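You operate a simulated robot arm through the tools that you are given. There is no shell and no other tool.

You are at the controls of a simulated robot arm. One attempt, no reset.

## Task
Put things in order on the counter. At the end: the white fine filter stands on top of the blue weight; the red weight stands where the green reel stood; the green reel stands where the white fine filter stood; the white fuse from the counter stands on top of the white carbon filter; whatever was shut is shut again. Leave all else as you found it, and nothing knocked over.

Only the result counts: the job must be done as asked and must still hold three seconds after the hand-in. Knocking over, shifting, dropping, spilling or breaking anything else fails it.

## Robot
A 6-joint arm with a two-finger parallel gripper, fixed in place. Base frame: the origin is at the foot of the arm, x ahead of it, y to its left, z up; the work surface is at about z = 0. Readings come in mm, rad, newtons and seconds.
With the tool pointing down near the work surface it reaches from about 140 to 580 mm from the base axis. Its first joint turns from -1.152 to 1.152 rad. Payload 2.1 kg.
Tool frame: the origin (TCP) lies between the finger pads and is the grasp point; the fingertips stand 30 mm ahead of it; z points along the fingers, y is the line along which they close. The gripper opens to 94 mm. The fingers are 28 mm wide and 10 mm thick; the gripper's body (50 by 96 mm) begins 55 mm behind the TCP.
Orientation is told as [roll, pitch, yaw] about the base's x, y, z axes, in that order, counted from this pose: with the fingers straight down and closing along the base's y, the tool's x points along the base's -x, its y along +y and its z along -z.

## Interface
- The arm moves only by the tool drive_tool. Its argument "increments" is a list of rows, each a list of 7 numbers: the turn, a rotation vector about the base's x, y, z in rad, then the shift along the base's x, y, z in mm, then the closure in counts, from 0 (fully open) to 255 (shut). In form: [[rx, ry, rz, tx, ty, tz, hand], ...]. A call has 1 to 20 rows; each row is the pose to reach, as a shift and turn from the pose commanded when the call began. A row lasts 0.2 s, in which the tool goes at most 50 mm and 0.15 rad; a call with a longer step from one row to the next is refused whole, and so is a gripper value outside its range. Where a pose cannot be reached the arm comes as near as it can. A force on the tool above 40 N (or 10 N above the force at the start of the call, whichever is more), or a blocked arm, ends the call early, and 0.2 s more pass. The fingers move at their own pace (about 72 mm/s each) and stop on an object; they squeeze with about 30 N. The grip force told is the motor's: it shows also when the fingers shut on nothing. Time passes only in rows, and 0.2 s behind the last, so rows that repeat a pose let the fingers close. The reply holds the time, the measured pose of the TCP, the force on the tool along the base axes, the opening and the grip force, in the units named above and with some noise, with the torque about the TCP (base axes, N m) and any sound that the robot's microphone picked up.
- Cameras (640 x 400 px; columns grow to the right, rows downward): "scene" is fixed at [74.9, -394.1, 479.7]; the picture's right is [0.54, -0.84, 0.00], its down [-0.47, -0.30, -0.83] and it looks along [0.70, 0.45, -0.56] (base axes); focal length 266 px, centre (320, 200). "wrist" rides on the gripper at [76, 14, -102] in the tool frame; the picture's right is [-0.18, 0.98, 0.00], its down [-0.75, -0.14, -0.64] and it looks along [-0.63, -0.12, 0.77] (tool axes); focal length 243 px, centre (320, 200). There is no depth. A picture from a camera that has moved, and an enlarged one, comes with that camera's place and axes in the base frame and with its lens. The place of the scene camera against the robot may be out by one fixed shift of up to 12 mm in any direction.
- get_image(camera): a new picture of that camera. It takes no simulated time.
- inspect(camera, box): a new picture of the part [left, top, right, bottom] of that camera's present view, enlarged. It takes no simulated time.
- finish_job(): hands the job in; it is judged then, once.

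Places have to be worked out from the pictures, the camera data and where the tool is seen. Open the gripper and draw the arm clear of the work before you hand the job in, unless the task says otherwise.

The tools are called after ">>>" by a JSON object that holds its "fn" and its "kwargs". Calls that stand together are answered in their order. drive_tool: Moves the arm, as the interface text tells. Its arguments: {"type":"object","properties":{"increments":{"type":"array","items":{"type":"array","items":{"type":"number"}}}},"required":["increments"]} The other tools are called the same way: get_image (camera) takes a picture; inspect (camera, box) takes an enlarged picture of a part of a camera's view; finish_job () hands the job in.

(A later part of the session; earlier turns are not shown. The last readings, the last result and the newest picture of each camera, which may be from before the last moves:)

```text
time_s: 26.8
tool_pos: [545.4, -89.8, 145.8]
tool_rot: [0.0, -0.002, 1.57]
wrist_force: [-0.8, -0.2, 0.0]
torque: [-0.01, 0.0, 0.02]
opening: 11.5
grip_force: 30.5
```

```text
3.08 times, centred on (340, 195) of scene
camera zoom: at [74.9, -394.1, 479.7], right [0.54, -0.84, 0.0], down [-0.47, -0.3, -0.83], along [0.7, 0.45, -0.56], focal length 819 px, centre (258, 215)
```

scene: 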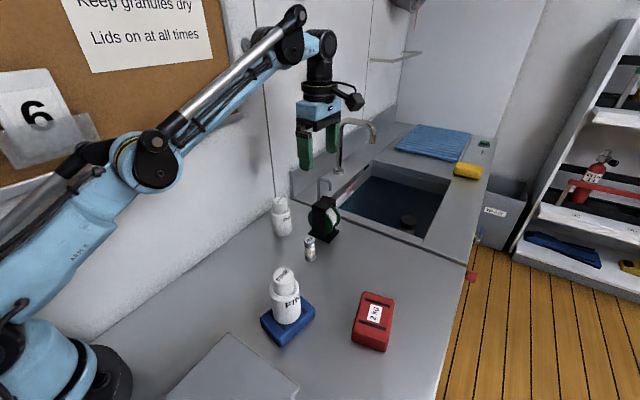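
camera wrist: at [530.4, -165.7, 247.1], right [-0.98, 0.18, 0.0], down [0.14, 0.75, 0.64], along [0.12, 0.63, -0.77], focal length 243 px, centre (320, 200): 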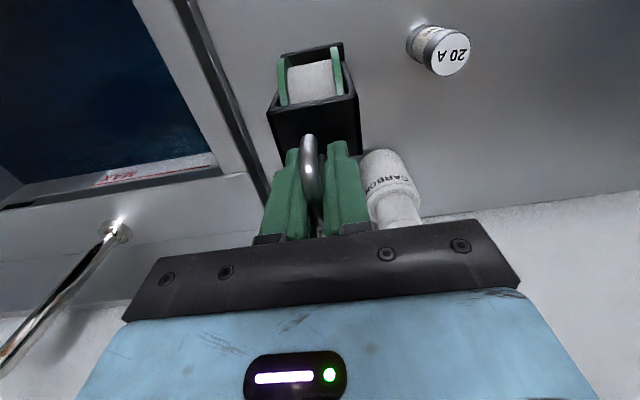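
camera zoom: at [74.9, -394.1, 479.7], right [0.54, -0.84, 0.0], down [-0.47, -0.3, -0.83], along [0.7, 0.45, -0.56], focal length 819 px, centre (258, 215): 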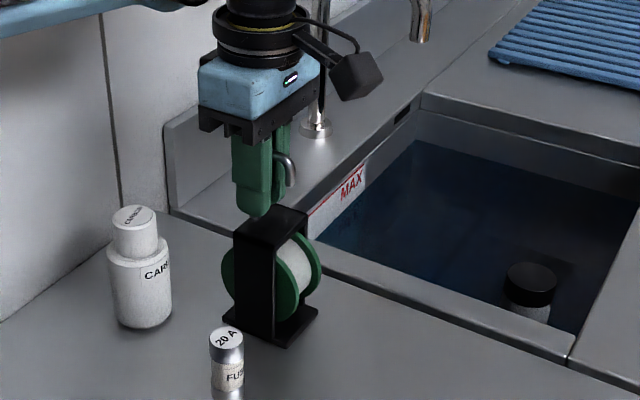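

The hook is gripped at 11.5 mm with 30 N. I'll lift the reel a little and check that it hangs level.

>>> {"fn": "drive_tool", "kwargs": {"increments": [[0, 0, 0, 0, 0, 3, 255], [0, 0, 0, 0, 0, 8, 255], [0, 0, 0, 0, 0, 14, 255], [0, 0, 0, 0, 0, 20, 255], [0, 0, 0, 0, 0, 20, 255]]}}

>>> {"fn": "get_image", "kwargs": {"camera": "wrist"}}

>>> {"fn": "inspect", "kwargs": {"camera": "scene", "box": [270, 130, 410, 260]}}

```text
time_s: 28.0
tool_pos: [544.4, -89.0, 165.4]
tool_rot: [0.001, -0.001, 1.571]
wrist_force: [0.1, -0.6, -3.0]
torque: [0.04, 0.01, 0.0]
opening: 11.4
grip_force: 30.4
```

```text
taken
camera wrist: at [530.2, -165.5, 267.0], right [-0.98, 0.18, 0.0], down [0.14, 0.75, 0.64], along [0.12, 0.63, -0.77], focal length 243 px, centre (320, 200)
```

wrist: 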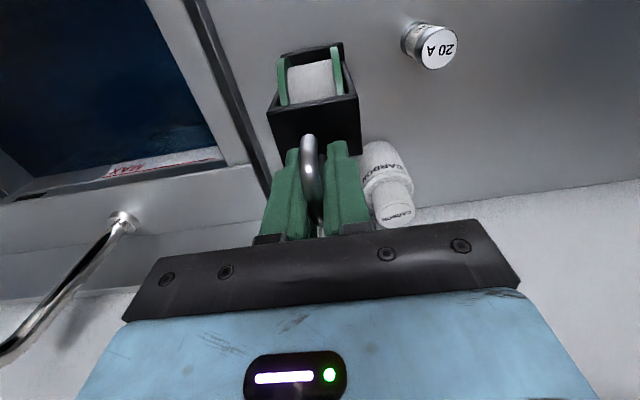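

```text
3.08 times, centred on (340, 195) of scene
camera zoom: at [74.9, -394.1, 479.7], right [0.54, -0.84, 0.0], down [-0.47, -0.3, -0.83], along [0.7, 0.45, -0.56], focal length 819 px, centre (258, 215)
```

zoom: 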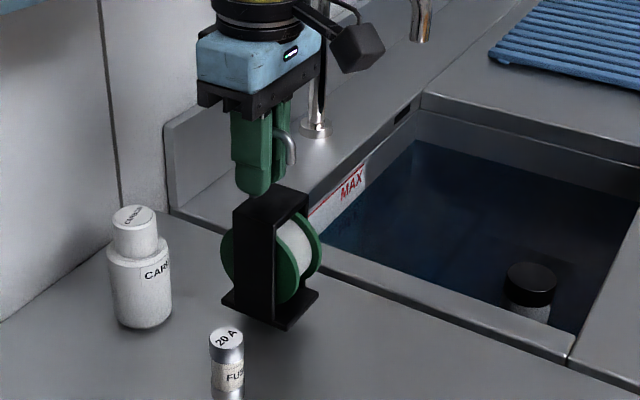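

The reel is lifted level with a steady 3 N load. I'll carry it slowly to the fine filter's old spot at (510, -239).

>>> {"fn": "drive_tool", "kwargs": {"increments": [[0, 0, 0, -1, -4, 0, 255], [0, 0, 0, -3, -12, 0, 255], [0, 0, 0, -6.5, -26, 0, 255], [0, 0, 0, -10.5, -42, 0, 255], [0, 0, 0, -14.5, -59, 0, 255], [0, 0, 0, -18.5, -76, 0, 255], [0, 0, 0, -22.5, -93, 0, 255], [0, 0, 0, -26.5, -109, 0, 255], [0, 0, 0, -30, -123, 0, 255], [0, 0, 0, -32.5, -133, 0, 255], [0, 0, 0, -33.8, -138.5, 0, 255], [0, 0, 0, -34.3, -140.8, 0, 255], [0, 0, 0, -34.3, -140.8, 0, 255]]}}

>>> {"fn": "get_image", "kwargs": {"camera": "wrist"}}

>>> {"fn": "get_image", "kwargs": {"camera": "scene"}}

```text
time_s: 30.8
tool_pos: [509.8, -231.0, 166.2]
tool_rot: [0.001, -0.002, 1.571]
wrist_force: [0.3, 0.2, -2.6]
torque: [0.04, 0.01, 0.04]
opening: 11.6
grip_force: 29.9
```

```text
taken
camera wrist: at [496.0, -306.6, 266.6], right [-0.98, 0.18, 0.0], down [0.14, 0.75, 0.64], along [0.12, 0.63, -0.77], focal length 243 px, centre (320, 200)
```

wrist: 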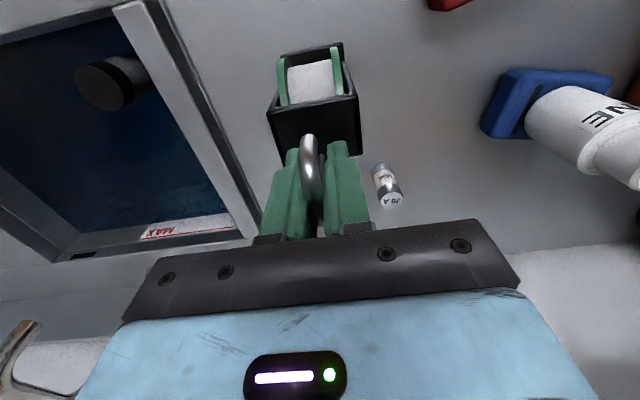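

```text
taken
```

scene: 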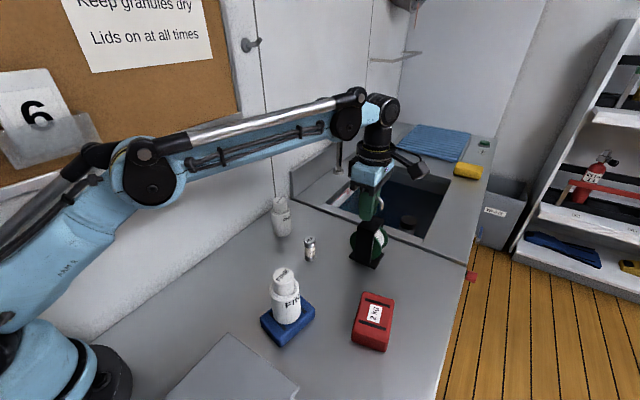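

It's over the target spot, still level. I'll lower it to just above the counter, then touch down in small steps.

>>> {"fn": "drive_tool", "kwargs": {"increments": [[0, 0, 0, 0, 0, -6, 255], [0, 0, 0, 0, 0, -12, 255], [0, 0, 0, 0, 0, -16, 255], [0, 0, 0, 0, 0, -18, 255], [0, 0, 0, 0, 0, -18, 255]]}}

>>> {"fn": "inspect", "kwargs": {"camera": "scene", "box": [320, 180, 430, 290]}}

```text
time_s: 32.0
tool_pos: [510.9, -230.9, 146.8]
tool_rot: [0.0, 0.001, 1.571]
wrist_force: [-0.7, 0.1, -2.3]
torque: [0.02, 0.01, 0.0]
opening: 11.3
grip_force: 30.0
```

```text
3.64 times, centred on (375, 235) of scene
camera zoom: at [74.9, -394.1, 479.7], right [0.54, -0.84, 0.0], down [-0.47, -0.3, -0.83], along [0.7, 0.45, -0.56], focal length 968 px, centre (120, 73)
```

zoom: 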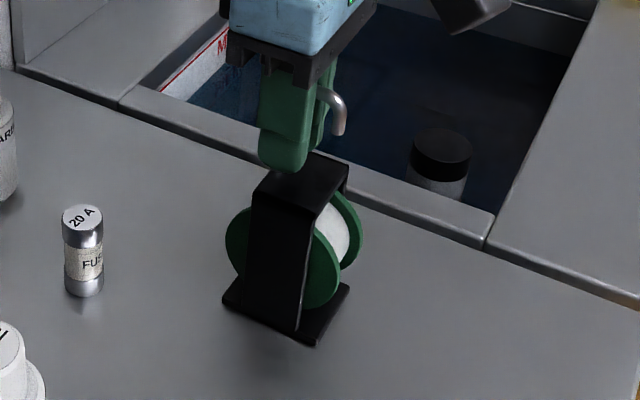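

>>> {"fn": "drive_tool", "kwargs": {"increments": [[0, 0, 0, 0, 0, -0.8, 255], [0, 0, 0, 0, 0, -1.5, 255], [0, 0, 0, 0, 0, -1.5, 255]]}}

```text
time_s: 32.8
tool_pos: [511.3, -231.3, 145.1]
tool_rot: [-0.001, -0.001, 1.57]
wrist_force: [0.2, 0.8, -1.1]
torque: [0.0, -0.01, 0.0]
opening: 11.7
grip_force: 29.5
```

>>> {"fn": "drive_tool", "kwargs": {"increments": [[0, 0, 0, 0, 0, -0.6, 255], [0, 0, 0, 0, 0, -0.6, 255]]}}

```text
time_s: 33.4
tool_pos: [510.1, -230.3, 146.1]
tool_rot: [-0.001, -0.001, 1.571]
wrist_force: [-0.7, -0.4, 10.1]
torque: [-0.02, 0.01, 0.03]
opening: 11.5
grip_force: 30.2
```

Touchdown shows as 10 N. I'll release, then rise straight up once the fingers are clear.

>>> {"fn": "drive_tool", "kwargs": {"increments": [[0, 0, 0, 0, 0, 0.2, 255], [0, 0, 0, 0, 0, 0.2, 225], [0, 0, 0, 0, 0, 0.2, 180], [0, 0, 0, 0, 0, 0.2, 120], [0, 0, 0, 0, 0, 0.2, 60], [0, 0, 0, 0, 0, 0.2, 0], [0, 0, 0, 0, 0, 0.2, 0]]}}

>>> {"fn": "get_image", "kwargs": {"camera": "wrist"}}

>>> {"fn": "inspect", "kwargs": {"camera": "scene", "box": [320, 180, 430, 290]}}

```text
time_s: 35.0
tool_pos: [510.4, -230.6, 145.4]
tool_rot: [0.0, -0.001, 1.57]
wrist_force: [0.0, 0.3, 0.0]
torque: [0.04, 0.04, 0.02]
opening: 93.9
grip_force: 0.1
```

```text
taken
camera wrist: at [496.0, -306.5, 246.8], right [-0.98, 0.18, 0.0], down [0.14, 0.75, 0.64], along [0.12, 0.63, -0.77], focal length 243 px, centre (320, 200)
```

wrist: 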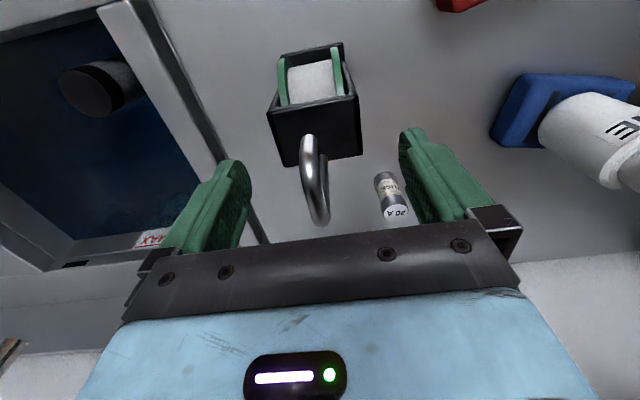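

```text
3.64 times, centred on (375, 235) of scene
camera zoom: at [74.9, -394.1, 479.7], right [0.54, -0.84, 0.0], down [-0.47, -0.3, -0.83], along [0.7, 0.45, -0.56], focal length 968 px, centre (120, 73)
```

zoom: 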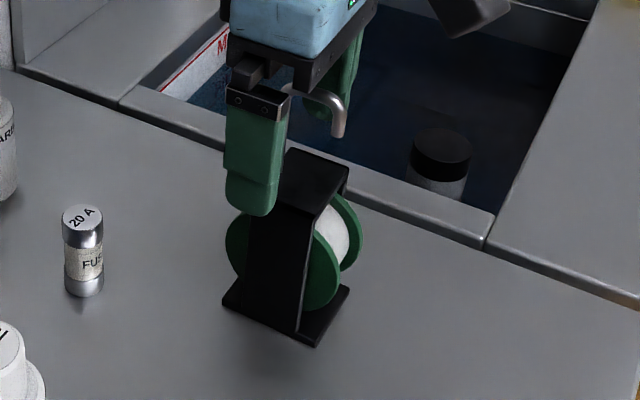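

The reel stands freely at the fine filter's old spot. I'll rise around the hook, drifting slightly inward for reach, then turn and move above the red weight.

>>> {"fn": "drive_tool", "kwargs": {"increments": [[0, 0, 0, 0, 0, 15, 0], [0, 0, 0, 0, 0, 30, 0], [0, 0, 0, -6, 0, 48, 0], [0, 0, 0, -14, 0, 66, 0], [0, 0, 0, -22, 0, 85, 0], [0, 0, 0, -36, -4, 100, 0], [0, 0, -0.136, -46, -13, 100, 0], [0, 0, -0.272, -57, -21, 100, 0], [0, 0, -0.408, -67, -30, 100, 0], [0, 0, -0.544, -77, -38, 100, 0], [0, 0, -0.68, -88, -47, 100, 0], [0, 0, -0.816, -98, -56, 100, 0], [0, 0, -0.952, -108, -64, 100, 0], [0, 0, -1.088, -118, -73, 100, 0], [0, 0, -1.224, -129, -81, 100, 0], [0, 0, -1.36, -139, -90, 100, 0], [0, 0, -1.36, -139, -90, 100, 0]]}}

>>> {"fn": "get_image", "kwargs": {"camera": "wrist"}}

>>> {"fn": "get_image", "kwargs": {"camera": "scene"}}

```text
time_s: 38.6
tool_pos: [372.6, -320.3, 245.6]
tool_rot: [0.0, 0.0, 0.211]
wrist_force: [0.2, -0.3, 0.2]
torque: [-0.01, -0.02, -0.01]
opening: 94.1
grip_force: 0.1
```

```text
taken
camera wrist: at [294.1, -322.3, 347.2], right [-0.02, 1.0, 0.0], down [0.77, 0.02, 0.64], along [0.64, 0.02, -0.77], focal length 243 px, centre (320, 200)
```

wrist: 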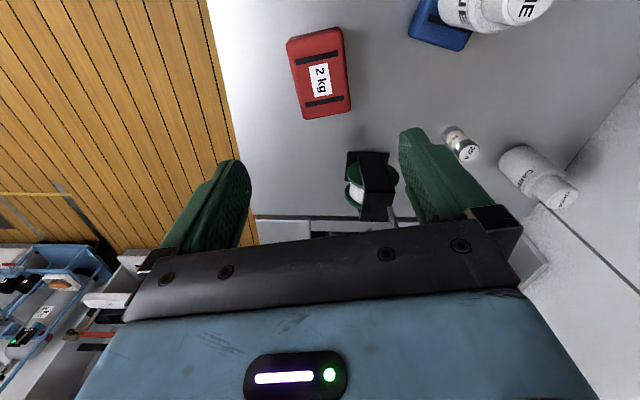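

```text
taken
```

scene: 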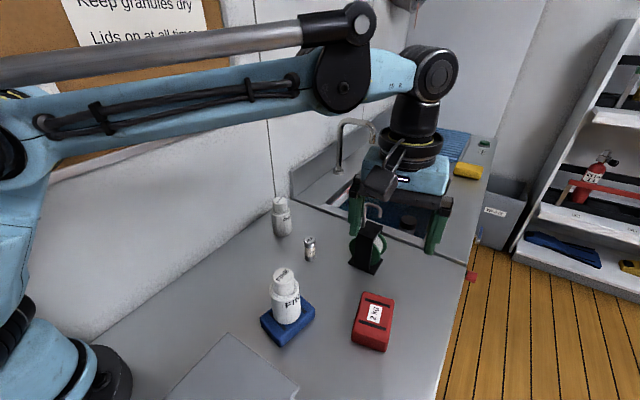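

>>> {"fn": "inspect", "kwargs": {"camera": "wrist", "box": [270, 10, 370, 130]}}

>>> {"fn": "inspect", "kwargs": {"camera": "wrist", "box": [320, 100, 600, 240]}}

```text
3.33 times, centred on (320, 70) of wrist
camera zoom: at [294.1, -322.3, 347.2], right [-0.02, 1.0, 0.0], down [0.77, 0.02, 0.64], along [0.64, 0.02, -0.77], focal length 809 px, centre (320, 633)
```

zoom: 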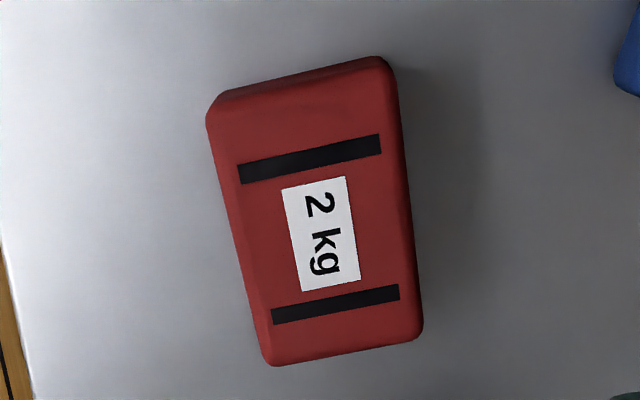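

```text
2.29 times, centred on (460, 170) of wrist
camera zoom: at [294.1, -322.3, 347.2], right [-0.02, 1.0, 0.0], down [0.77, 0.02, 0.64], along [0.64, 0.02, -0.77], focal length 555 px, centre (0, 269)
```

zoom: 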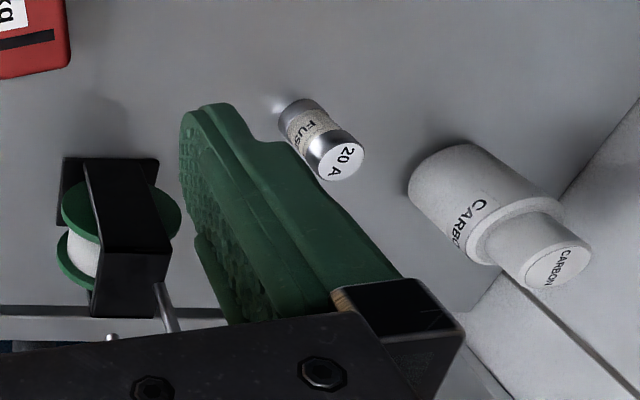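

The red weight is centred under the tool at (371, -319) and aligned with its 12° turn. I'll descend around it, keeping the fingertips about 4 mm above the counter.

>>> {"fn": "drive_tool", "kwargs": {"increments": [[0, 0, 0, 0.1, 1.4, -40, 0], [0, 0, 0, 0.1, 1.4, -80, 0], [0, 0, 0, 0.1, 1.4, -120, 0], [0, 0, 0, 0.1, 1.4, -150, 0], [0, 0, 0, 0.1, 1.4, -175, 0], [0, 0, 0, 0.1, 1.4, -195, 0], [0, 0, 0, 0.1, 1.4, -206, 0], [0, 0, 0, 0.1, 1.4, -211, 0], [0, 0, 0, 0.1, 1.4, -211, 0]]}}

>>> {"fn": "get_image", "kwargs": {"camera": "wrist"}}

>>> {"fn": "inspect", "kwargs": {"camera": "scene", "box": [310, 220, 450, 370]}}

```text
time_s: 40.6
tool_pos: [371.2, -318.3, 34.4]
tool_rot: [0.001, 0.002, 0.211]
wrist_force: [1.3, -0.1, 1.1]
torque: [-0.01, 0.02, -0.02]
opening: 94.2
grip_force: 0.0
```

```text
taken
camera wrist: at [293.9, -321.0, 136.0], right [-0.03, 1.0, 0.0], down [0.77, 0.02, 0.64], along [0.64, 0.02, -0.77], focal length 243 px, centre (320, 200)
```

wrist: 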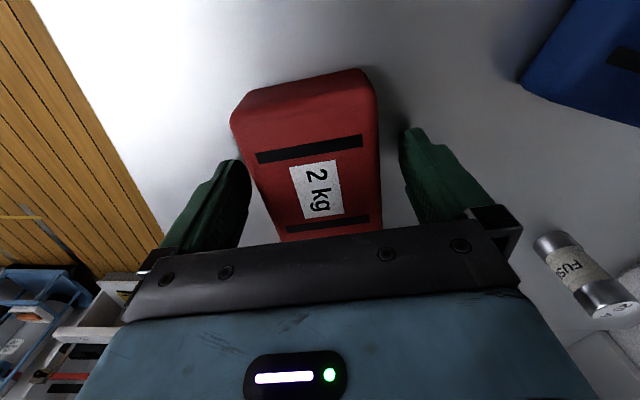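

```text
2.67 times, centred on (380, 295) of scene
camera zoom: at [74.9, -394.1, 479.7], right [0.54, -0.84, 0.0], down [-0.47, -0.3, -0.83], along [0.7, 0.45, -0.56], focal length 710 px, centre (160, -53)
```

zoom: 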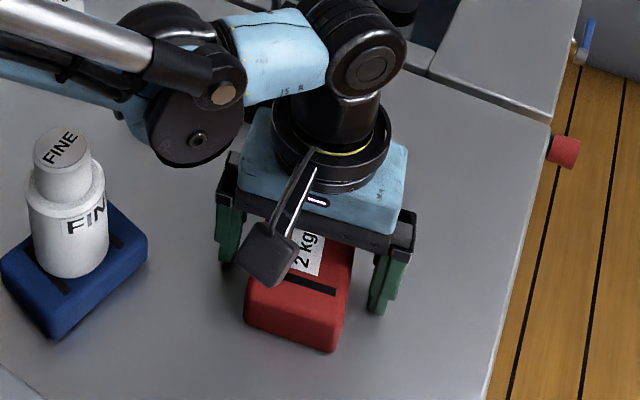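

The fingers are evenly either side of the red weight. I'll close onto it.

>>> {"fn": "drive_tool", "kwargs": {"increments": [[0, 0, 0, 0, 0, 0, 60], [0, 0, 0, 0, 0, 0, 100], [0, 0, 0, 0, 0, 0, 180], [0, 0, 0, 0, 0, 0, 255], [0, 0, 0, 0, 0, 0, 255], [0, 0, 0, 0, 0, 0, 255]]}}

>>> {"fn": "get_image", "kwargs": {"camera": "wrist"}}

```text
time_s: 42.0
tool_pos: [371.4, -319.3, 35.4]
tool_rot: [-0.001, 0.0, 0.212]
wrist_force: [3.2, -6.2, 0.7]
torque: [-0.09, -0.02, 0.38]
opening: 68.3
grip_force: 29.7
```

```text
taken
camera wrist: at [294.0, -321.2, 136.1], right [-0.03, 1.0, 0.0], down [0.77, 0.02, 0.64], along [0.64, 0.02, -0.77], focal length 243 px, centre (320, 200)
```

wrist: 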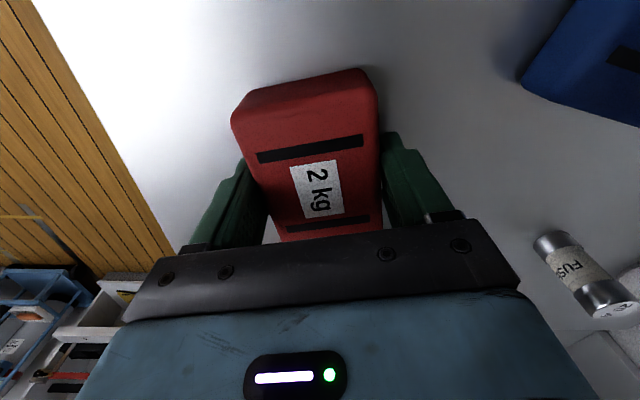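

It's gripped at 68 mm with a small side load from counter friction, which should settle on lifting. I'll lift a little first and check that it holds.

>>> {"fn": "drive_tool", "kwargs": {"increments": [[0, 0, 0, 0, 0, 1, 255], [0, 0, 0, 0, 0, 3, 255], [0, 0, 0, 0, 0, 6, 255], [0, 0, 0, 0, 0, 10, 255], [0, 0, 0, 0, 0, 10, 255]]}}

>>> {"fn": "get_image", "kwargs": {"camera": "wrist"}}

>>> {"fn": "inspect", "kwargs": {"camera": "scene", "box": [310, 220, 450, 370]}}

```text
time_s: 43.2
tool_pos: [372.2, -318.1, 45.4]
tool_rot: [0.0, 0.001, 0.212]
wrist_force: [0.6, 0.4, -19.5]
torque: [0.03, -0.05, -0.02]
opening: 68.2
grip_force: 30.6
```

```text
taken
camera wrist: at [294.0, -321.0, 145.9], right [-0.03, 1.0, 0.0], down [0.77, 0.02, 0.64], along [0.64, 0.02, -0.77], focal length 243 px, centre (320, 200)
```

wrist: 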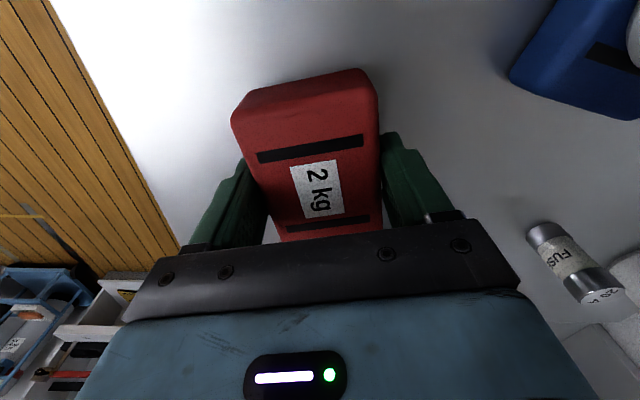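

```text
2.67 times, centred on (380, 295) of scene
camera zoom: at [74.9, -394.2, 479.6], right [0.54, -0.84, 0.0], down [-0.47, -0.3, -0.83], along [0.7, 0.45, -0.56], focal length 710 px, centre (160, -53)
```

zoom: 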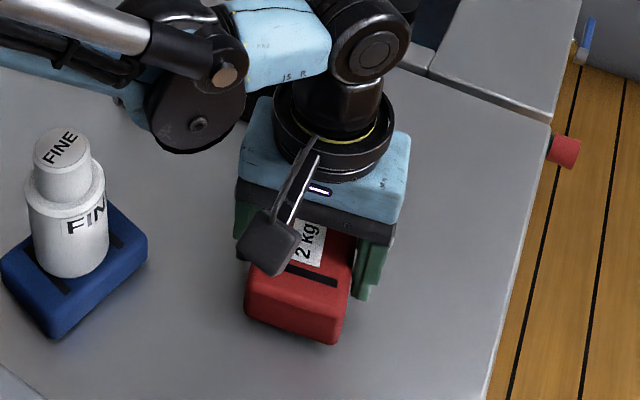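

The full 19.5 N is held with balanced torque and no sag. I'll raise it well above the fuse and carry it round between the reel and the filter stack.

>>> {"fn": "drive_tool", "kwargs": {"increments": [[0, 0, 0, 0, 0, 5, 255], [0, 0, 0, 0, 0, 17, 255], [0, 0, 0, 0, 0, 32, 255], [0, 0, 0, 0, 0, 48, 255], [0, 0, 0, 0, 0, 64, 255], [0, 0, 0, 0, 0, 76, 255], [0, 0, 0, 0, 0, 80, 255], [0, 0, 0, 1.3, 5, 80, 255], [0, 0, 0, 4, 15, 80, 255], [0, 0, 0, 8, 30, 80, 255], [0, 0, 0, 12, 46, 80, 255], [0, 0, 0, 16.5, 63, 80, 255], [0, 0, 0, 21, 80, 80, 255], [0, 0, 0, 25, 95, 80, 255], [0, 0, 0, 27.7, 105.5, 80, 255], [0, 0, 0, 28.7, 109.4, 80, 255], [0, 0, 0, 28.7, 109.4, 80, 255]]}}

>>> {"fn": "get_image", "kwargs": {"camera": "wrist"}}

>>> {"fn": "get_image", "kwargs": {"camera": "scene"}}

```text
time_s: 46.8
tool_pos: [400.2, -209.3, 125.0]
tool_rot: [0.0, 0.001, 0.211]
wrist_force: [-0.3, -0.8, -20.3]
torque: [0.0, -0.04, 0.03]
opening: 68.5
grip_force: 30.4
```

```text
taken
camera wrist: at [322.4, -211.1, 225.8], right [-0.03, 1.0, 0.0], down [0.77, 0.02, 0.64], along [0.64, 0.02, -0.77], focal length 243 px, centre (320, 200)
```

wrist: 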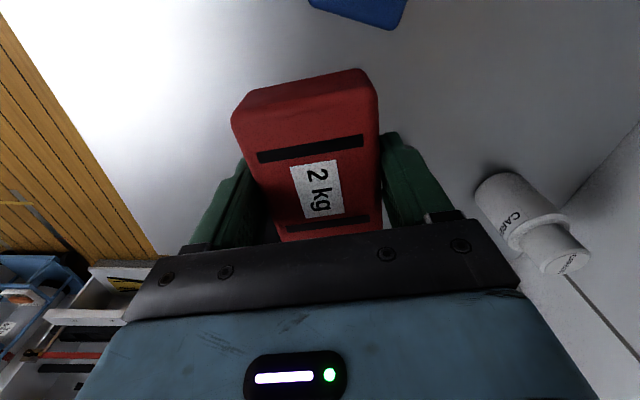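

```text
taken
```

scene: 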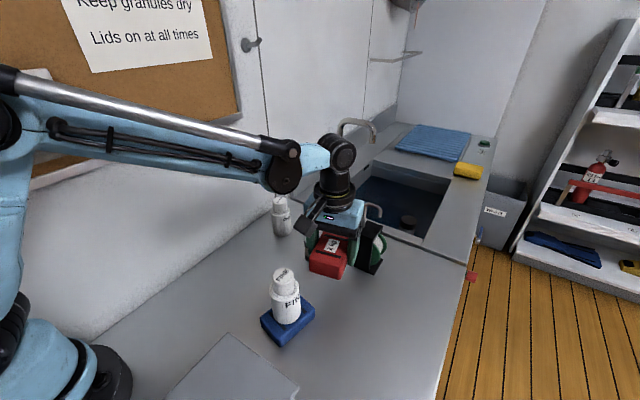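

It's holding steady. I'll continue over the fuse to above the reel's old spot at (544, -98).

>>> {"fn": "drive_tool", "kwargs": {"increments": [[0, 0, 0, 2.5, 4, 0, 255], [0, 0, 0, 8, 12.5, 0, 255], [0, 0, 0, 17, 26, 0, 255], [0, 0, 0, 26, 40, 0, 255], [0, 0, 0, 35, 54, 0, 255], [0, 0, 0, 44, 68, 0, 255], [0, 0, 0, 55, 82, 0, 255], [0, 0, 0, 69, 90, 0, 255], [0, 0, 0, 84, 95, 0, 255], [0, 0, 0, 99, 100, 0, 255], [0, 0, 0, 114, 104, 0, 255], [0, 0, 0, 128, 108, 0, 255], [0, 0, 0, 138, 111, 0, 255], [0, 0, 0, 143, 112.2, 0, 255], [0, 0, 0, 144, 112.5, 0, 255], [0, 0, 0, 144, 112.5, 0, 255]]}}

>>> {"fn": "get_image", "kwargs": {"camera": "wrist"}}

>>> {"fn": "get_image", "kwargs": {"camera": "scene"}}

```text
time_s: 50.2
tool_pos: [545.5, -97.7, 124.2]
tool_rot: [0.002, 0.0, 0.212]
wrist_force: [-0.2, -0.2, -20.2]
torque: [0.0, -0.03, 0.01]
opening: 68.6
grip_force: 29.9
```

```text
taken
camera wrist: at [466.4, -98.7, 225.8], right [-0.03, 1.0, 0.0], down [0.77, 0.02, 0.64], along [0.64, 0.02, -0.77], focal length 243 px, centre (320, 200)
```

wrist: 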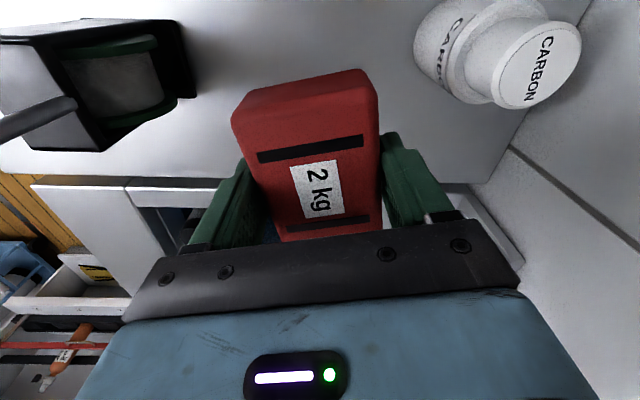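

```text
taken
```

scene: 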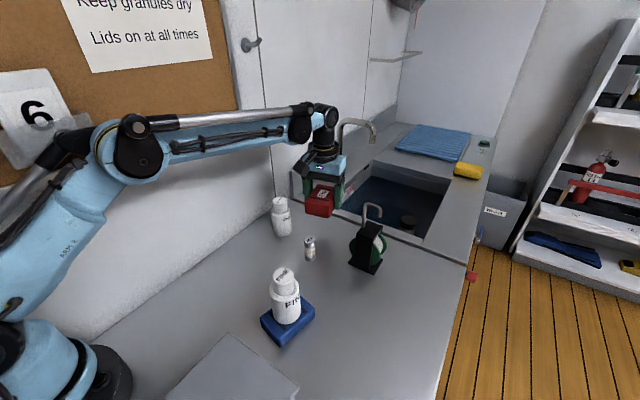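

It's above the target with the carbon filter, fuse and reel all clear. I'll lower it to a few millimetres above the counter.

>>> {"fn": "drive_tool", "kwargs": {"increments": [[0, 0, 0, 0, 0, -5, 255], [0, 0, 0, 0, 0, -17, 255], [0, 0, 0, 0, 0, -32, 255], [0, 0, 0, 0, 0, -48, 255], [0, 0, 0, 0, 0, -63, 255], [0, 0, 0, 0, 0, -75, 255], [0, 0, 0, 0, 0, -83, 255], [0, 0, 0, 0, 0, -86, 255], [0, 0, 0, 0, 0, -86, 255]]}}

>>> {"fn": "get_image", "kwargs": {"camera": "wrist"}}

>>> {"fn": "inspect", "kwargs": {"camera": "scene", "box": [250, 120, 410, 280]}}

```text
time_s: 52.2
tool_pos: [544.2, -97.9, 38.3]
tool_rot: [0.0, 0.0, 0.21]
wrist_force: [0.4, -0.1, -19.7]
torque: [0.02, -0.03, 0.0]
opening: 68.5
grip_force: 30.2
```

```text
taken
camera wrist: at [466.8, -98.8, 139.8], right [-0.03, 1.0, 0.0], down [0.77, 0.02, 0.64], along [0.64, 0.02, -0.77], focal length 243 px, centre (320, 200)
```

wrist: 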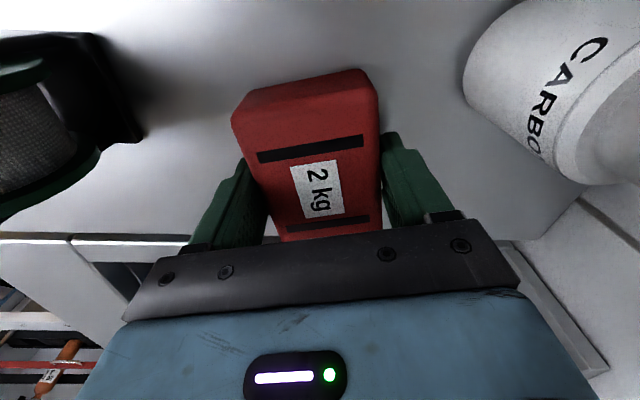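

```text
2.50 times, centred on (330, 200) of scene
camera zoom: at [75.0, -394.1, 479.6], right [0.54, -0.84, 0.0], down [-0.47, -0.3, -0.83], along [0.7, 0.45, -0.56], focal length 665 px, centre (295, 200)
```

zoom: 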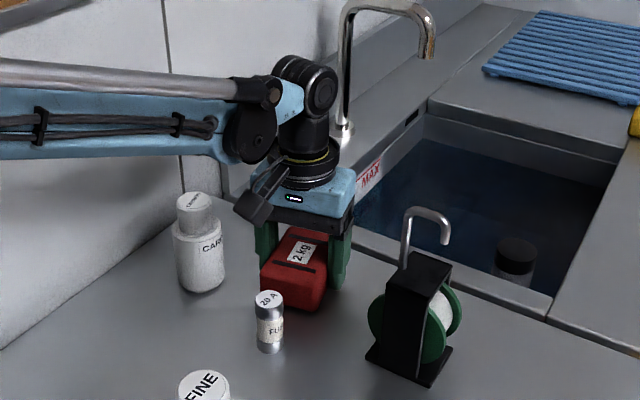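

>>> {"fn": "drive_tool", "kwargs": {"increments": [[0, 0, 0, 0, 0, -1, 255], [0, 0, 0, 0, 0, -2, 255], [0, 0, 0, 0, 0, -3, 255], [0, 0, 0, 0, 0, -3, 255]]}}

```text
time_s: 53.2
tool_pos: [543.5, -97.5, 35.7]
tool_rot: [-0.001, 0.0, 0.212]
wrist_force: [-0.3, 0.0, -19.2]
torque: [0.02, 0.01, 0.03]
opening: 68.4
grip_force: 29.9
```

>>> {"fn": "drive_tool", "kwargs": {"increments": [[0, 0, 0, 0, 0, -0.6, 255], [0, 0, 0, 0, 0, -1.2, 255], [0, 0, 0, 0, 0, -1.2, 255]]}}

```text
time_s: 54.0
tool_pos: [545.5, -97.3, 34.0]
tool_rot: [0.0, -0.001, 0.21]
wrist_force: [3.4, 1.6, 2.3]
torque: [-0.39, 0.77, 0.02]
opening: 68.5
grip_force: 29.9
```

The counter now carries the weight. I'll settle it a touch more and release.

>>> {"fn": "drive_tool", "kwargs": {"increments": [[0, 0, 0, 0, 0, -0.2, 255], [0, 0, 0, 0, 0, -0.2, 235], [0, 0, 0, 0, 0, -0.2, 180], [0, 0, 0, 0, 0, -0.2, 120], [0, 0, 0, 0, 0, -0.2, 60], [0, 0, 0, 0, 0, -0.2, 0], [0, 0, 0, 0, 0, -0.2, 0]]}}

>>> {"fn": "get_image", "kwargs": {"camera": "wrist"}}

>>> {"fn": "inspect", "kwargs": {"camera": "scene", "box": [250, 120, 410, 280]}}

```text
time_s: 55.6
tool_pos: [544.2, -97.4, 34.2]
tool_rot: [0.0, 0.0, 0.211]
wrist_force: [-0.2, -0.7, 0.0]
torque: [-0.02, -0.01, 0.01]
opening: 93.9
grip_force: 0.1
```

```text
taken
camera wrist: at [466.6, -99.1, 135.4], right [-0.03, 1.0, 0.0], down [0.77, 0.02, 0.64], along [0.64, 0.02, -0.77], focal length 243 px, centre (320, 200)
```

wrist: 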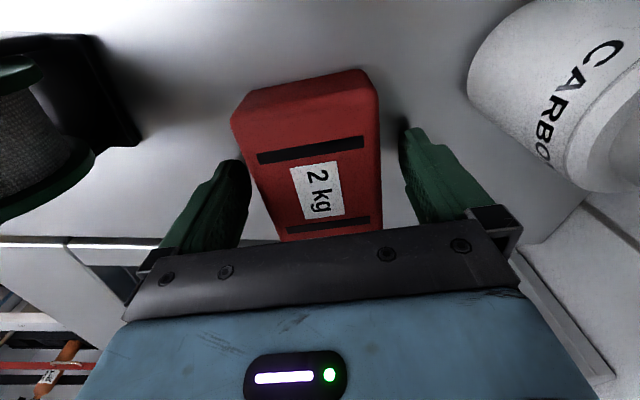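

```text
2.50 times, centred on (330, 200) of scene
camera zoom: at [74.9, -394.1, 479.7], right [0.54, -0.84, 0.0], down [-0.47, -0.3, -0.83], along [0.7, 0.45, -0.56], focal length 665 px, centre (295, 200)
```

zoom: 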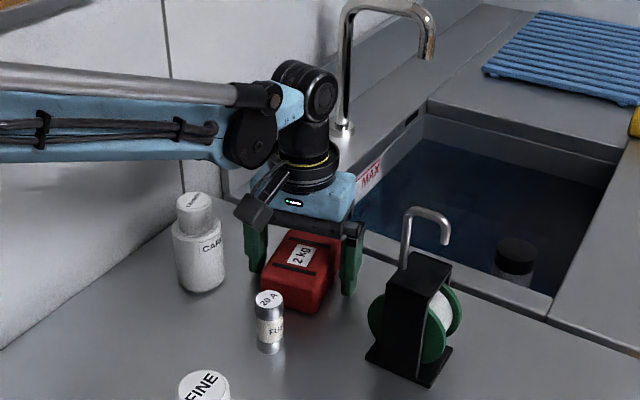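

The red weight sits at the reel's old spot. I'll rise clear, then move above the fuse at (450, -120) with the tool turned back to yaw 0.

>>> {"fn": "drive_tool", "kwargs": {"increments": [[0, 0, 0, 0, 0, 20, 0], [0, 0, 0, 0, 0, 45, 0], [0, 0, 0, 0, 0, 75, 0], [0, 0, 0, -10, -2, 105, 0], [0, 0, -0.1, -40, -10, 120, 0], [0, 0, -0.2108, -70, -17, 136, 0], [0, 0, -0.2108, -94.3, -22.2, 136, 0], [0, 0, -0.2108, -94.3, -22.2, 136, 0]]}}

>>> {"fn": "get_image", "kwargs": {"camera": "wrist"}}

>>> {"fn": "get_image", "kwargs": {"camera": "scene"}}

```text
time_s: 57.4
tool_pos: [450.1, -120.1, 170.2]
tool_rot: [0.0, -0.001, 0.001]
wrist_force: [0.1, 0.4, -0.7]
torque: [-0.02, -0.02, -0.01]
opening: 94.1
grip_force: 0.0
```

```text
taken
camera wrist: at [373.4, -105.2, 271.9], right [0.18, 0.98, 0.0], down [0.75, -0.14, 0.64], along [0.63, -0.12, -0.77], focal length 243 px, centre (320, 200)
```

wrist: 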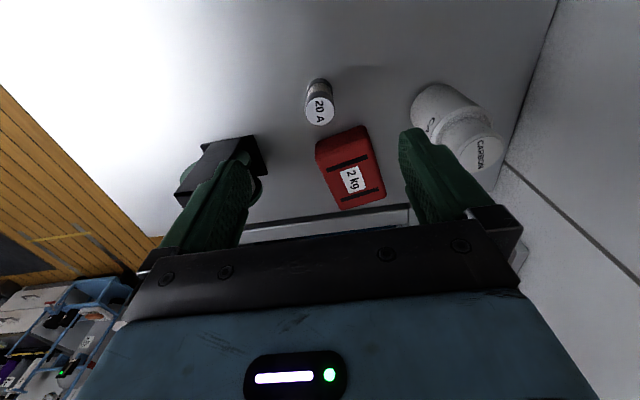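

```text
taken
```

scene: 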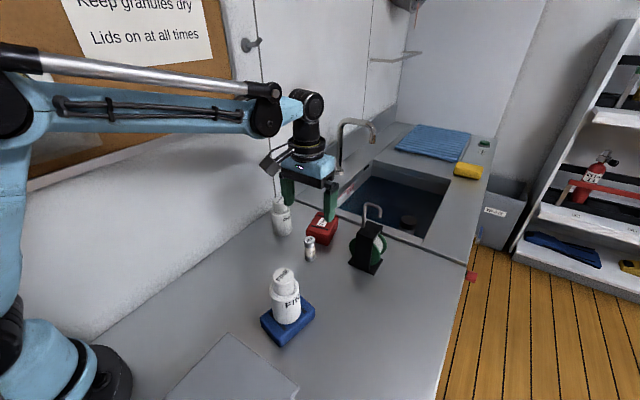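

>>> {"fn": "inspect", "kwargs": {"camera": "wrist", "box": [280, 60, 400, 220]}}

>>> {"fn": "inspect", "kwargs": {"camera": "wrist", "box": [400, 60, 520, 190]}}

>>> {"fn": "inspect", "kwargs": {"camera": "scene", "box": [260, 190, 400, 280]}}

```text
2.50 times, centred on (340, 140) of wrist
camera zoom: at [373.4, -105.2, 271.9], right [0.18, 0.98, 0.0], down [0.75, -0.14, 0.64], along [0.63, -0.12, -0.77], focal length 606 px, centre (270, 350)
```

zoom: 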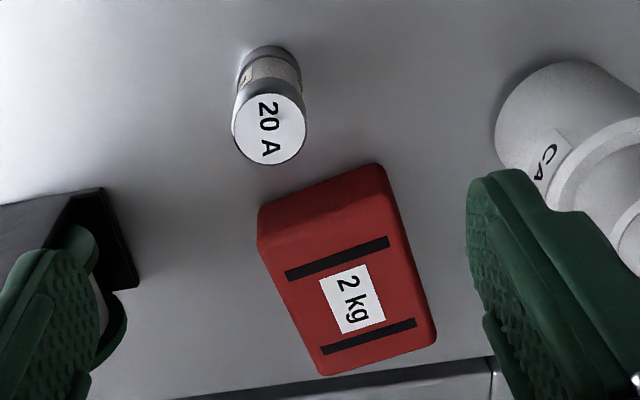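

```text
3.08 times, centred on (460, 125) of wrist
camera zoom: at [373.4, -105.2, 271.9], right [0.18, 0.98, 0.0], down [0.75, -0.14, 0.64], along [0.63, -0.12, -0.77], focal length 746 px, centre (-111, 431)
```

zoom: 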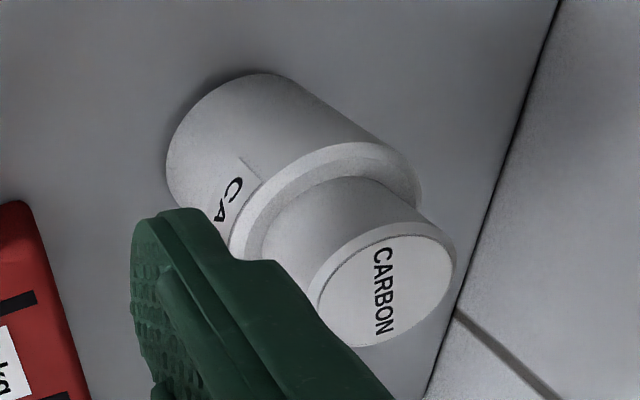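

```text
4.44 times, centred on (330, 235) of scene
camera zoom: at [74.8, -394.1, 479.7], right [0.54, -0.84, 0.0], down [-0.47, -0.3, -0.83], along [0.7, 0.45, -0.56], focal length 1183 px, centre (276, 44)
```

zoom: 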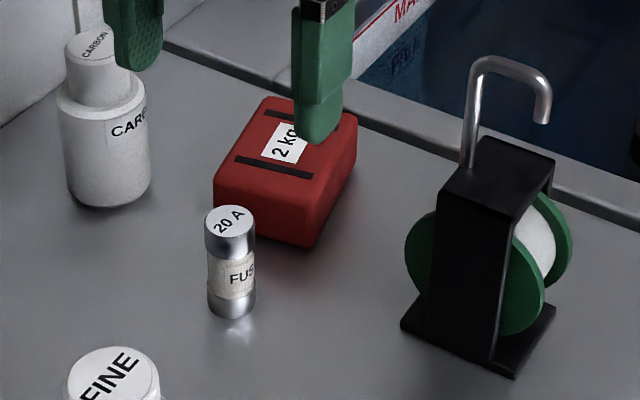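

The red weight is centred on the reel's old spot. The fuse top is at (449, -119), and the carbon cap centre is at about (489.5, 1.5). I'll descend around the fuse.

>>> {"fn": "drive_tool", "kwargs": {"increments": [[0, 0, 0, -0.7, 0.3, -30, 0], [0, 0, 0, -0.7, 0.3, -60, 0], [0, 0, 0, -0.7, 0.3, -90, 0], [0, 0, 0, -0.7, 0.3, -110, 0], [0, 0, 0, -0.7, 0.3, -125, 0], [0, 0, 0, -0.7, 0.3, -125, 0]]}}

>>> {"fn": "get_image", "kwargs": {"camera": "wrist"}}

>>> {"fn": "inspect", "kwargs": {"camera": "scene", "box": [240, 160, 400, 280]}}

```text
time_s: 58.8
tool_pos: [448.9, -119.3, 45.1]
tool_rot: [0.0, 0.0, -0.001]
wrist_force: [0.2, -0.2, -0.8]
torque: [-0.03, -0.02, 0.03]
opening: 94.0
grip_force: 0.0
```

```text
taken
camera wrist: at [372.7, -104.5, 146.7], right [0.18, 0.98, 0.0], down [0.75, -0.14, 0.64], along [0.63, -0.12, -0.77], focal length 243 px, centre (320, 200)
```

wrist: 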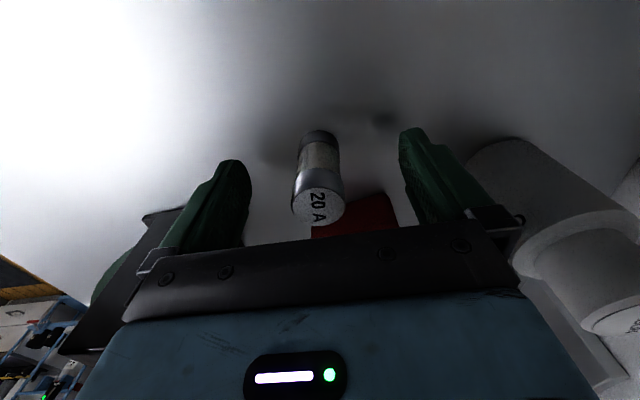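

```text
3.33 times, centred on (320, 220) of scene
camera zoom: at [74.9, -394.1, 479.7], right [0.54, -0.84, 0.0], down [-0.47, -0.3, -0.83], along [0.7, 0.45, -0.56], focal length 887 px, centre (320, 133)
```

zoom: 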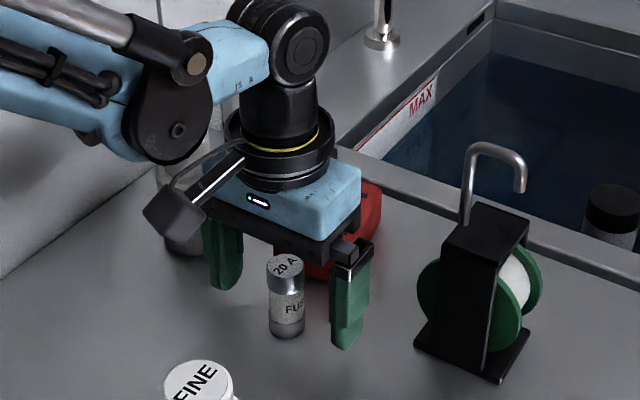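

The fuse is centred between the fingers. I'll close on it.

>>> {"fn": "drive_tool", "kwargs": {"increments": [[0, 0, 0, 0, 0, 0, 70], [0, 0, 0, 0, 0, 0, 130], [0, 0, 0, 0, 0, 0, 170], [0, 0, 0, 0, 0, 0, 200], [0, 0, 0, 0, 0, 0, 255], [0, 0, 0, 0, 0, 0, 255], [0, 0, 0, 0, 0, 0, 255]]}}

>>> {"fn": "get_image", "kwargs": {"camera": "wrist"}}

```text
time_s: 60.4
tool_pos: [450.2, -118.3, 44.9]
tool_rot: [0.0, 0.0, 0.001]
wrist_force: [0.4, 0.5, -0.2]
torque: [-0.01, 0.01, -0.01]
opening: 25.9
grip_force: 29.8
```

```text
taken
camera wrist: at [372.7, -104.6, 146.9], right [0.18, 0.98, 0.0], down [0.75, -0.14, 0.64], along [0.63, -0.12, -0.77], focal length 243 px, centre (320, 200)
```

wrist: 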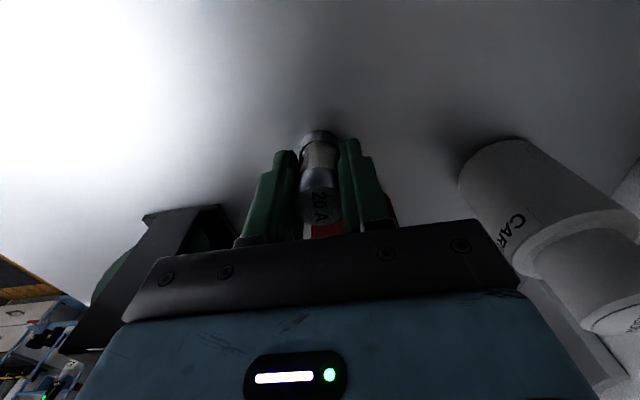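

The fuse is gripped at 25.9 mm. I'll lift it well above the carbon cap height and check.

>>> {"fn": "drive_tool", "kwargs": {"increments": [[0, 0, 0, 0, 0, 5, 255], [0, 0, 0, 0, 0, 22, 255], [0, 0, 0, 0, 0, 45, 255], [0, 0, 0, 0, 0, 70, 255], [0, 0, 0, 0, 0, 95, 255], [0, 0, 0, 0, 0, 118, 255], [0, 0, 0, 0, 0, 135, 255], [0, 0, 0, 0, 0, 140, 255], [0, 0, 0, 0, 0, 140, 255]]}}

>>> {"fn": "get_image", "kwargs": {"camera": "wrist"}}

>>> {"fn": "get_image", "kwargs": {"camera": "scene"}}

```text
time_s: 62.4
tool_pos: [449.6, -119.5, 186.8]
tool_rot: [0.0, 0.001, 0.0]
wrist_force: [0.0, 0.2, -1.3]
torque: [0.01, -0.03, -0.01]
opening: 25.9
grip_force: 29.8
```

```text
taken
camera wrist: at [373.1, -104.6, 286.6], right [0.18, 0.98, 0.0], down [0.75, -0.14, 0.64], along [0.63, -0.12, -0.77], focal length 243 px, centre (320, 200)
```

wrist: 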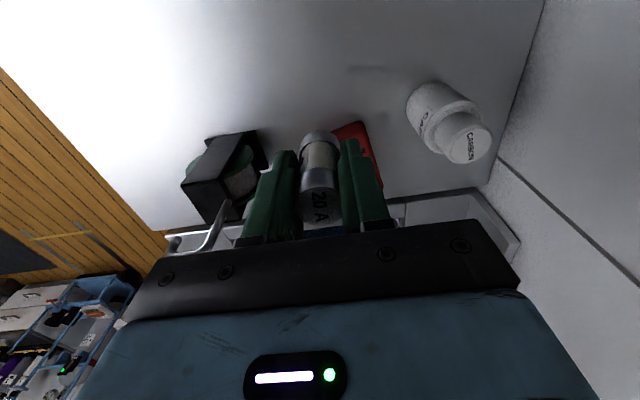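

```text
taken
```

scene: 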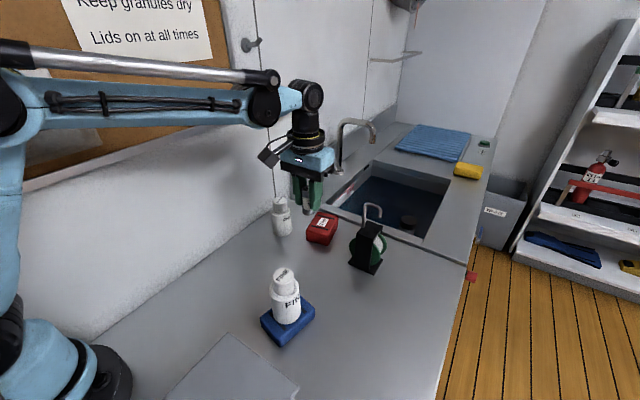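

>>> {"fn": "inspect", "kwargs": {"camera": "wrist", "box": [270, 110, 370, 240]}}

>>> {"fn": "inspect", "kwargs": {"camera": "wrist", "box": [400, 70, 500, 180]}}

>>> {"fn": "inspect", "kwargs": {"camera": "scene", "box": [0, 0, 320, 200]}}

```text
3.08 times, centred on (320, 175) of wrist
camera zoom: at [373.1, -104.6, 286.6], right [0.18, 0.98, 0.0], down [0.75, -0.14, 0.64], along [0.63, -0.12, -0.77], focal length 746 px, centre (320, 277)
```

zoom: 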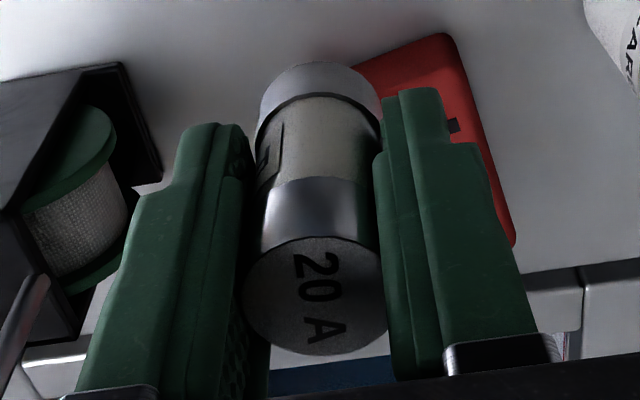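

```text
3.64 times, centred on (450, 125) of wrist
camera zoom: at [373.1, -104.6, 286.6], right [0.18, 0.98, 0.0], down [0.75, -0.14, 0.64], along [0.63, -0.12, -0.77], focal length 882 px, centre (-153, 473)
```

zoom: 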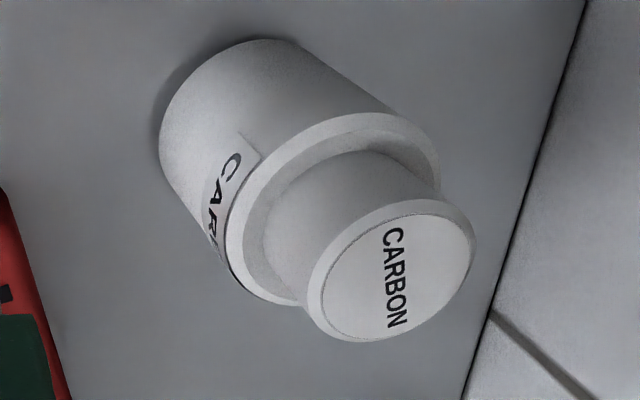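

```text
2.00 times, centred on (160, 100) of scene
camera zoom: at [74.9, -394.1, 479.7], right [0.54, -0.84, 0.0], down [-0.47, -0.3, -0.83], along [0.7, 0.45, -0.56], focal length 532 px, centre (640, 400)
```

zoom: 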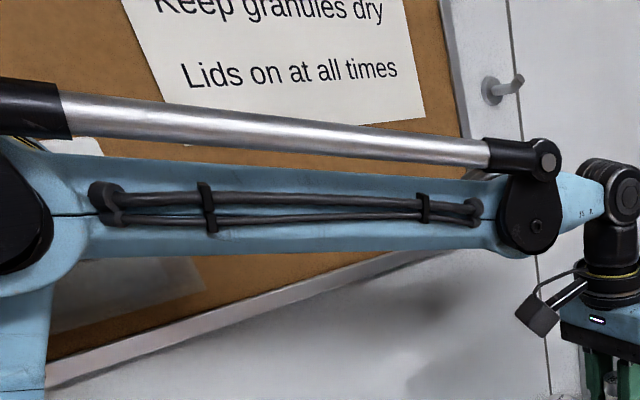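

The fuse is straight and centred in the hand, and the carbon cap is confirmed at about (490, 1). I'll move halfway toward it and check the arm against the wall.

>>> {"fn": "drive_tool", "kwargs": {"increments": [[0, 0, 0, 1.5, 4.5, 0, 255], [0, 0, 0, 5, 15, 0, 255], [0, 0, 0, 10, 30, 0, 255], [0, 0, 0, 15, 45, 0, 255], [0, 0, 0, 20, 60, 0, 255], [0, 0, 0, 24, 72, 0, 255], [0, 0, 0, 26, 78, 0, 255], [0, 0, 0, 26, 78, 0, 255]]}}

>>> {"fn": "get_image", "kwargs": {"camera": "scene"}}

>>> {"fn": "get_image", "kwargs": {"camera": "wrist"}}

```text
time_s: 64.2
tool_pos: [475.7, -40.3, 185.0]
tool_rot: [-0.001, 0.0, -0.001]
wrist_force: [-0.4, -0.2, 0.4]
torque: [0.01, 0.0, -0.02]
opening: 25.6
grip_force: 29.7
```

```text
taken
```

scene: 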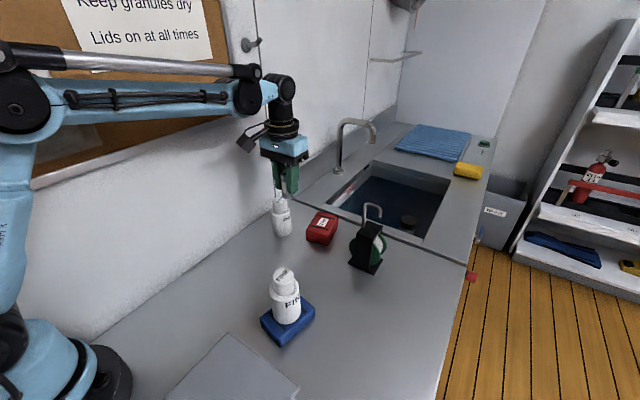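

```text
taken
camera wrist: at [398.9, -26.3, 286.3], right [0.18, 0.98, 0.0], down [0.75, -0.14, 0.64], along [0.63, -0.12, -0.77], focal length 243 px, centre (320, 200)
```

wrist: 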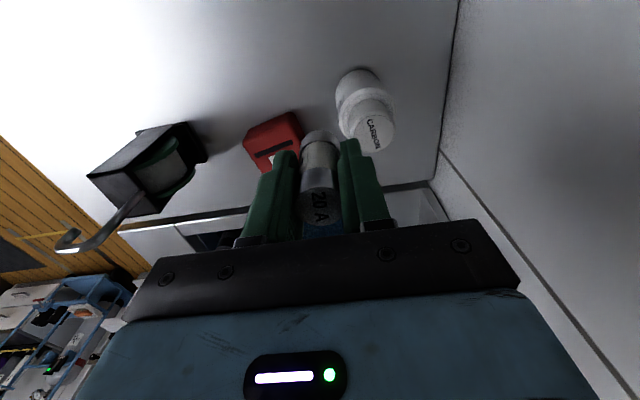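

No contact and the wall is still well clear. I'll finish the move above the carbon cap slowly.

>>> {"fn": "drive_tool", "kwargs": {"increments": [[0, 0, 0, 1.5, 4.5, 0, 255], [0, 0, 0, 4.5, 13.5, 0, 255], [0, 0, 0, 8, 23.5, 0, 255], [0, 0, 0, 11, 33, 0, 255], [0, 0, 0, 13.6, 40, 0, 255], [0, 0, 0, 14.6, 43.1, 0, 255], [0, 0, 0, 14.6, 43.1, 0, 255]]}}

>>> {"fn": "get_image", "kwargs": {"camera": "scene"}}

>>> {"fn": "inspect", "kwargs": {"camera": "wrist", "box": [250, 50, 400, 240]}}

>>> {"fn": "inspect", "kwargs": {"camera": "scene", "box": [230, 140, 340, 250]}}

```text
time_s: 65.8
tool_pos: [490.4, 2.1, 185.2]
tool_rot: [0.001, 0.0, 0.001]
wrist_force: [-0.3, 0.3, -0.7]
torque: [0.01, 0.0, -0.01]
opening: 26.0
grip_force: 29.9
```

```text
taken
```

scene: 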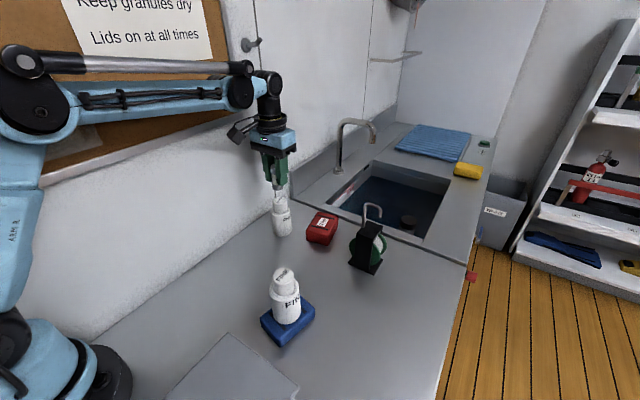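

```text
2.11 times, centred on (325, 145) of wrist
camera zoom: at [413.8, 17.0, 286.8], right [0.18, 0.98, 0.0], down [0.75, -0.14, 0.64], along [0.63, -0.12, -0.77], focal length 511 px, centre (310, 316)
```

zoom: 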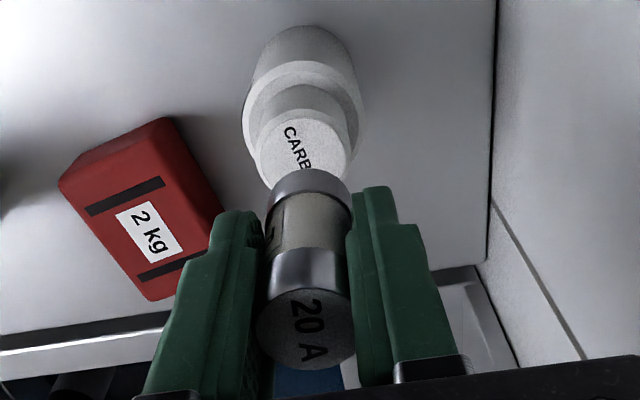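

```text
3.64 times, centred on (285, 195) of scene
camera zoom: at [74.9, -394.1, 479.7], right [0.54, -0.84, 0.0], down [-0.47, -0.3, -0.83], along [0.7, 0.45, -0.56], focal length 968 px, centre (447, 218)
```

zoom: 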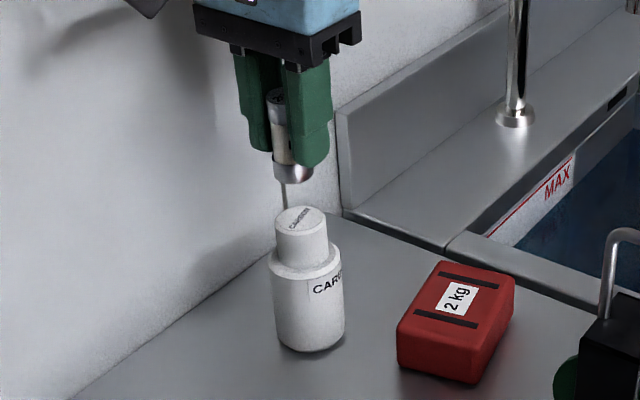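

>>> {"fn": "inspect", "kwargs": {"camera": "wrist", "box": [280, 50, 350, 150]}}

```text
4.00 times, centred on (315, 100) of wrist
camera zoom: at [413.8, 17.0, 286.8], right [0.18, 0.98, 0.0], down [0.75, -0.14, 0.64], along [0.63, -0.12, -0.77], focal length 970 px, centre (340, 600)
```

zoom: 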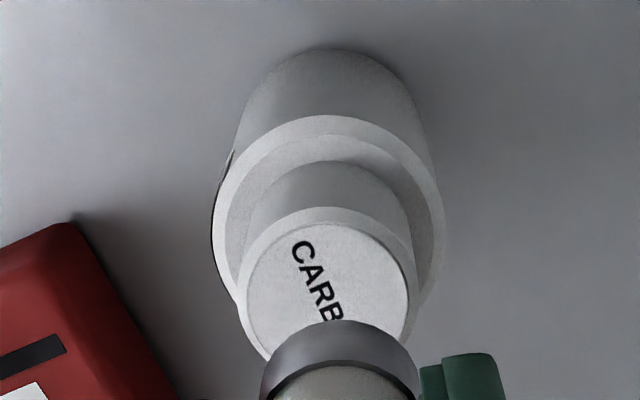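

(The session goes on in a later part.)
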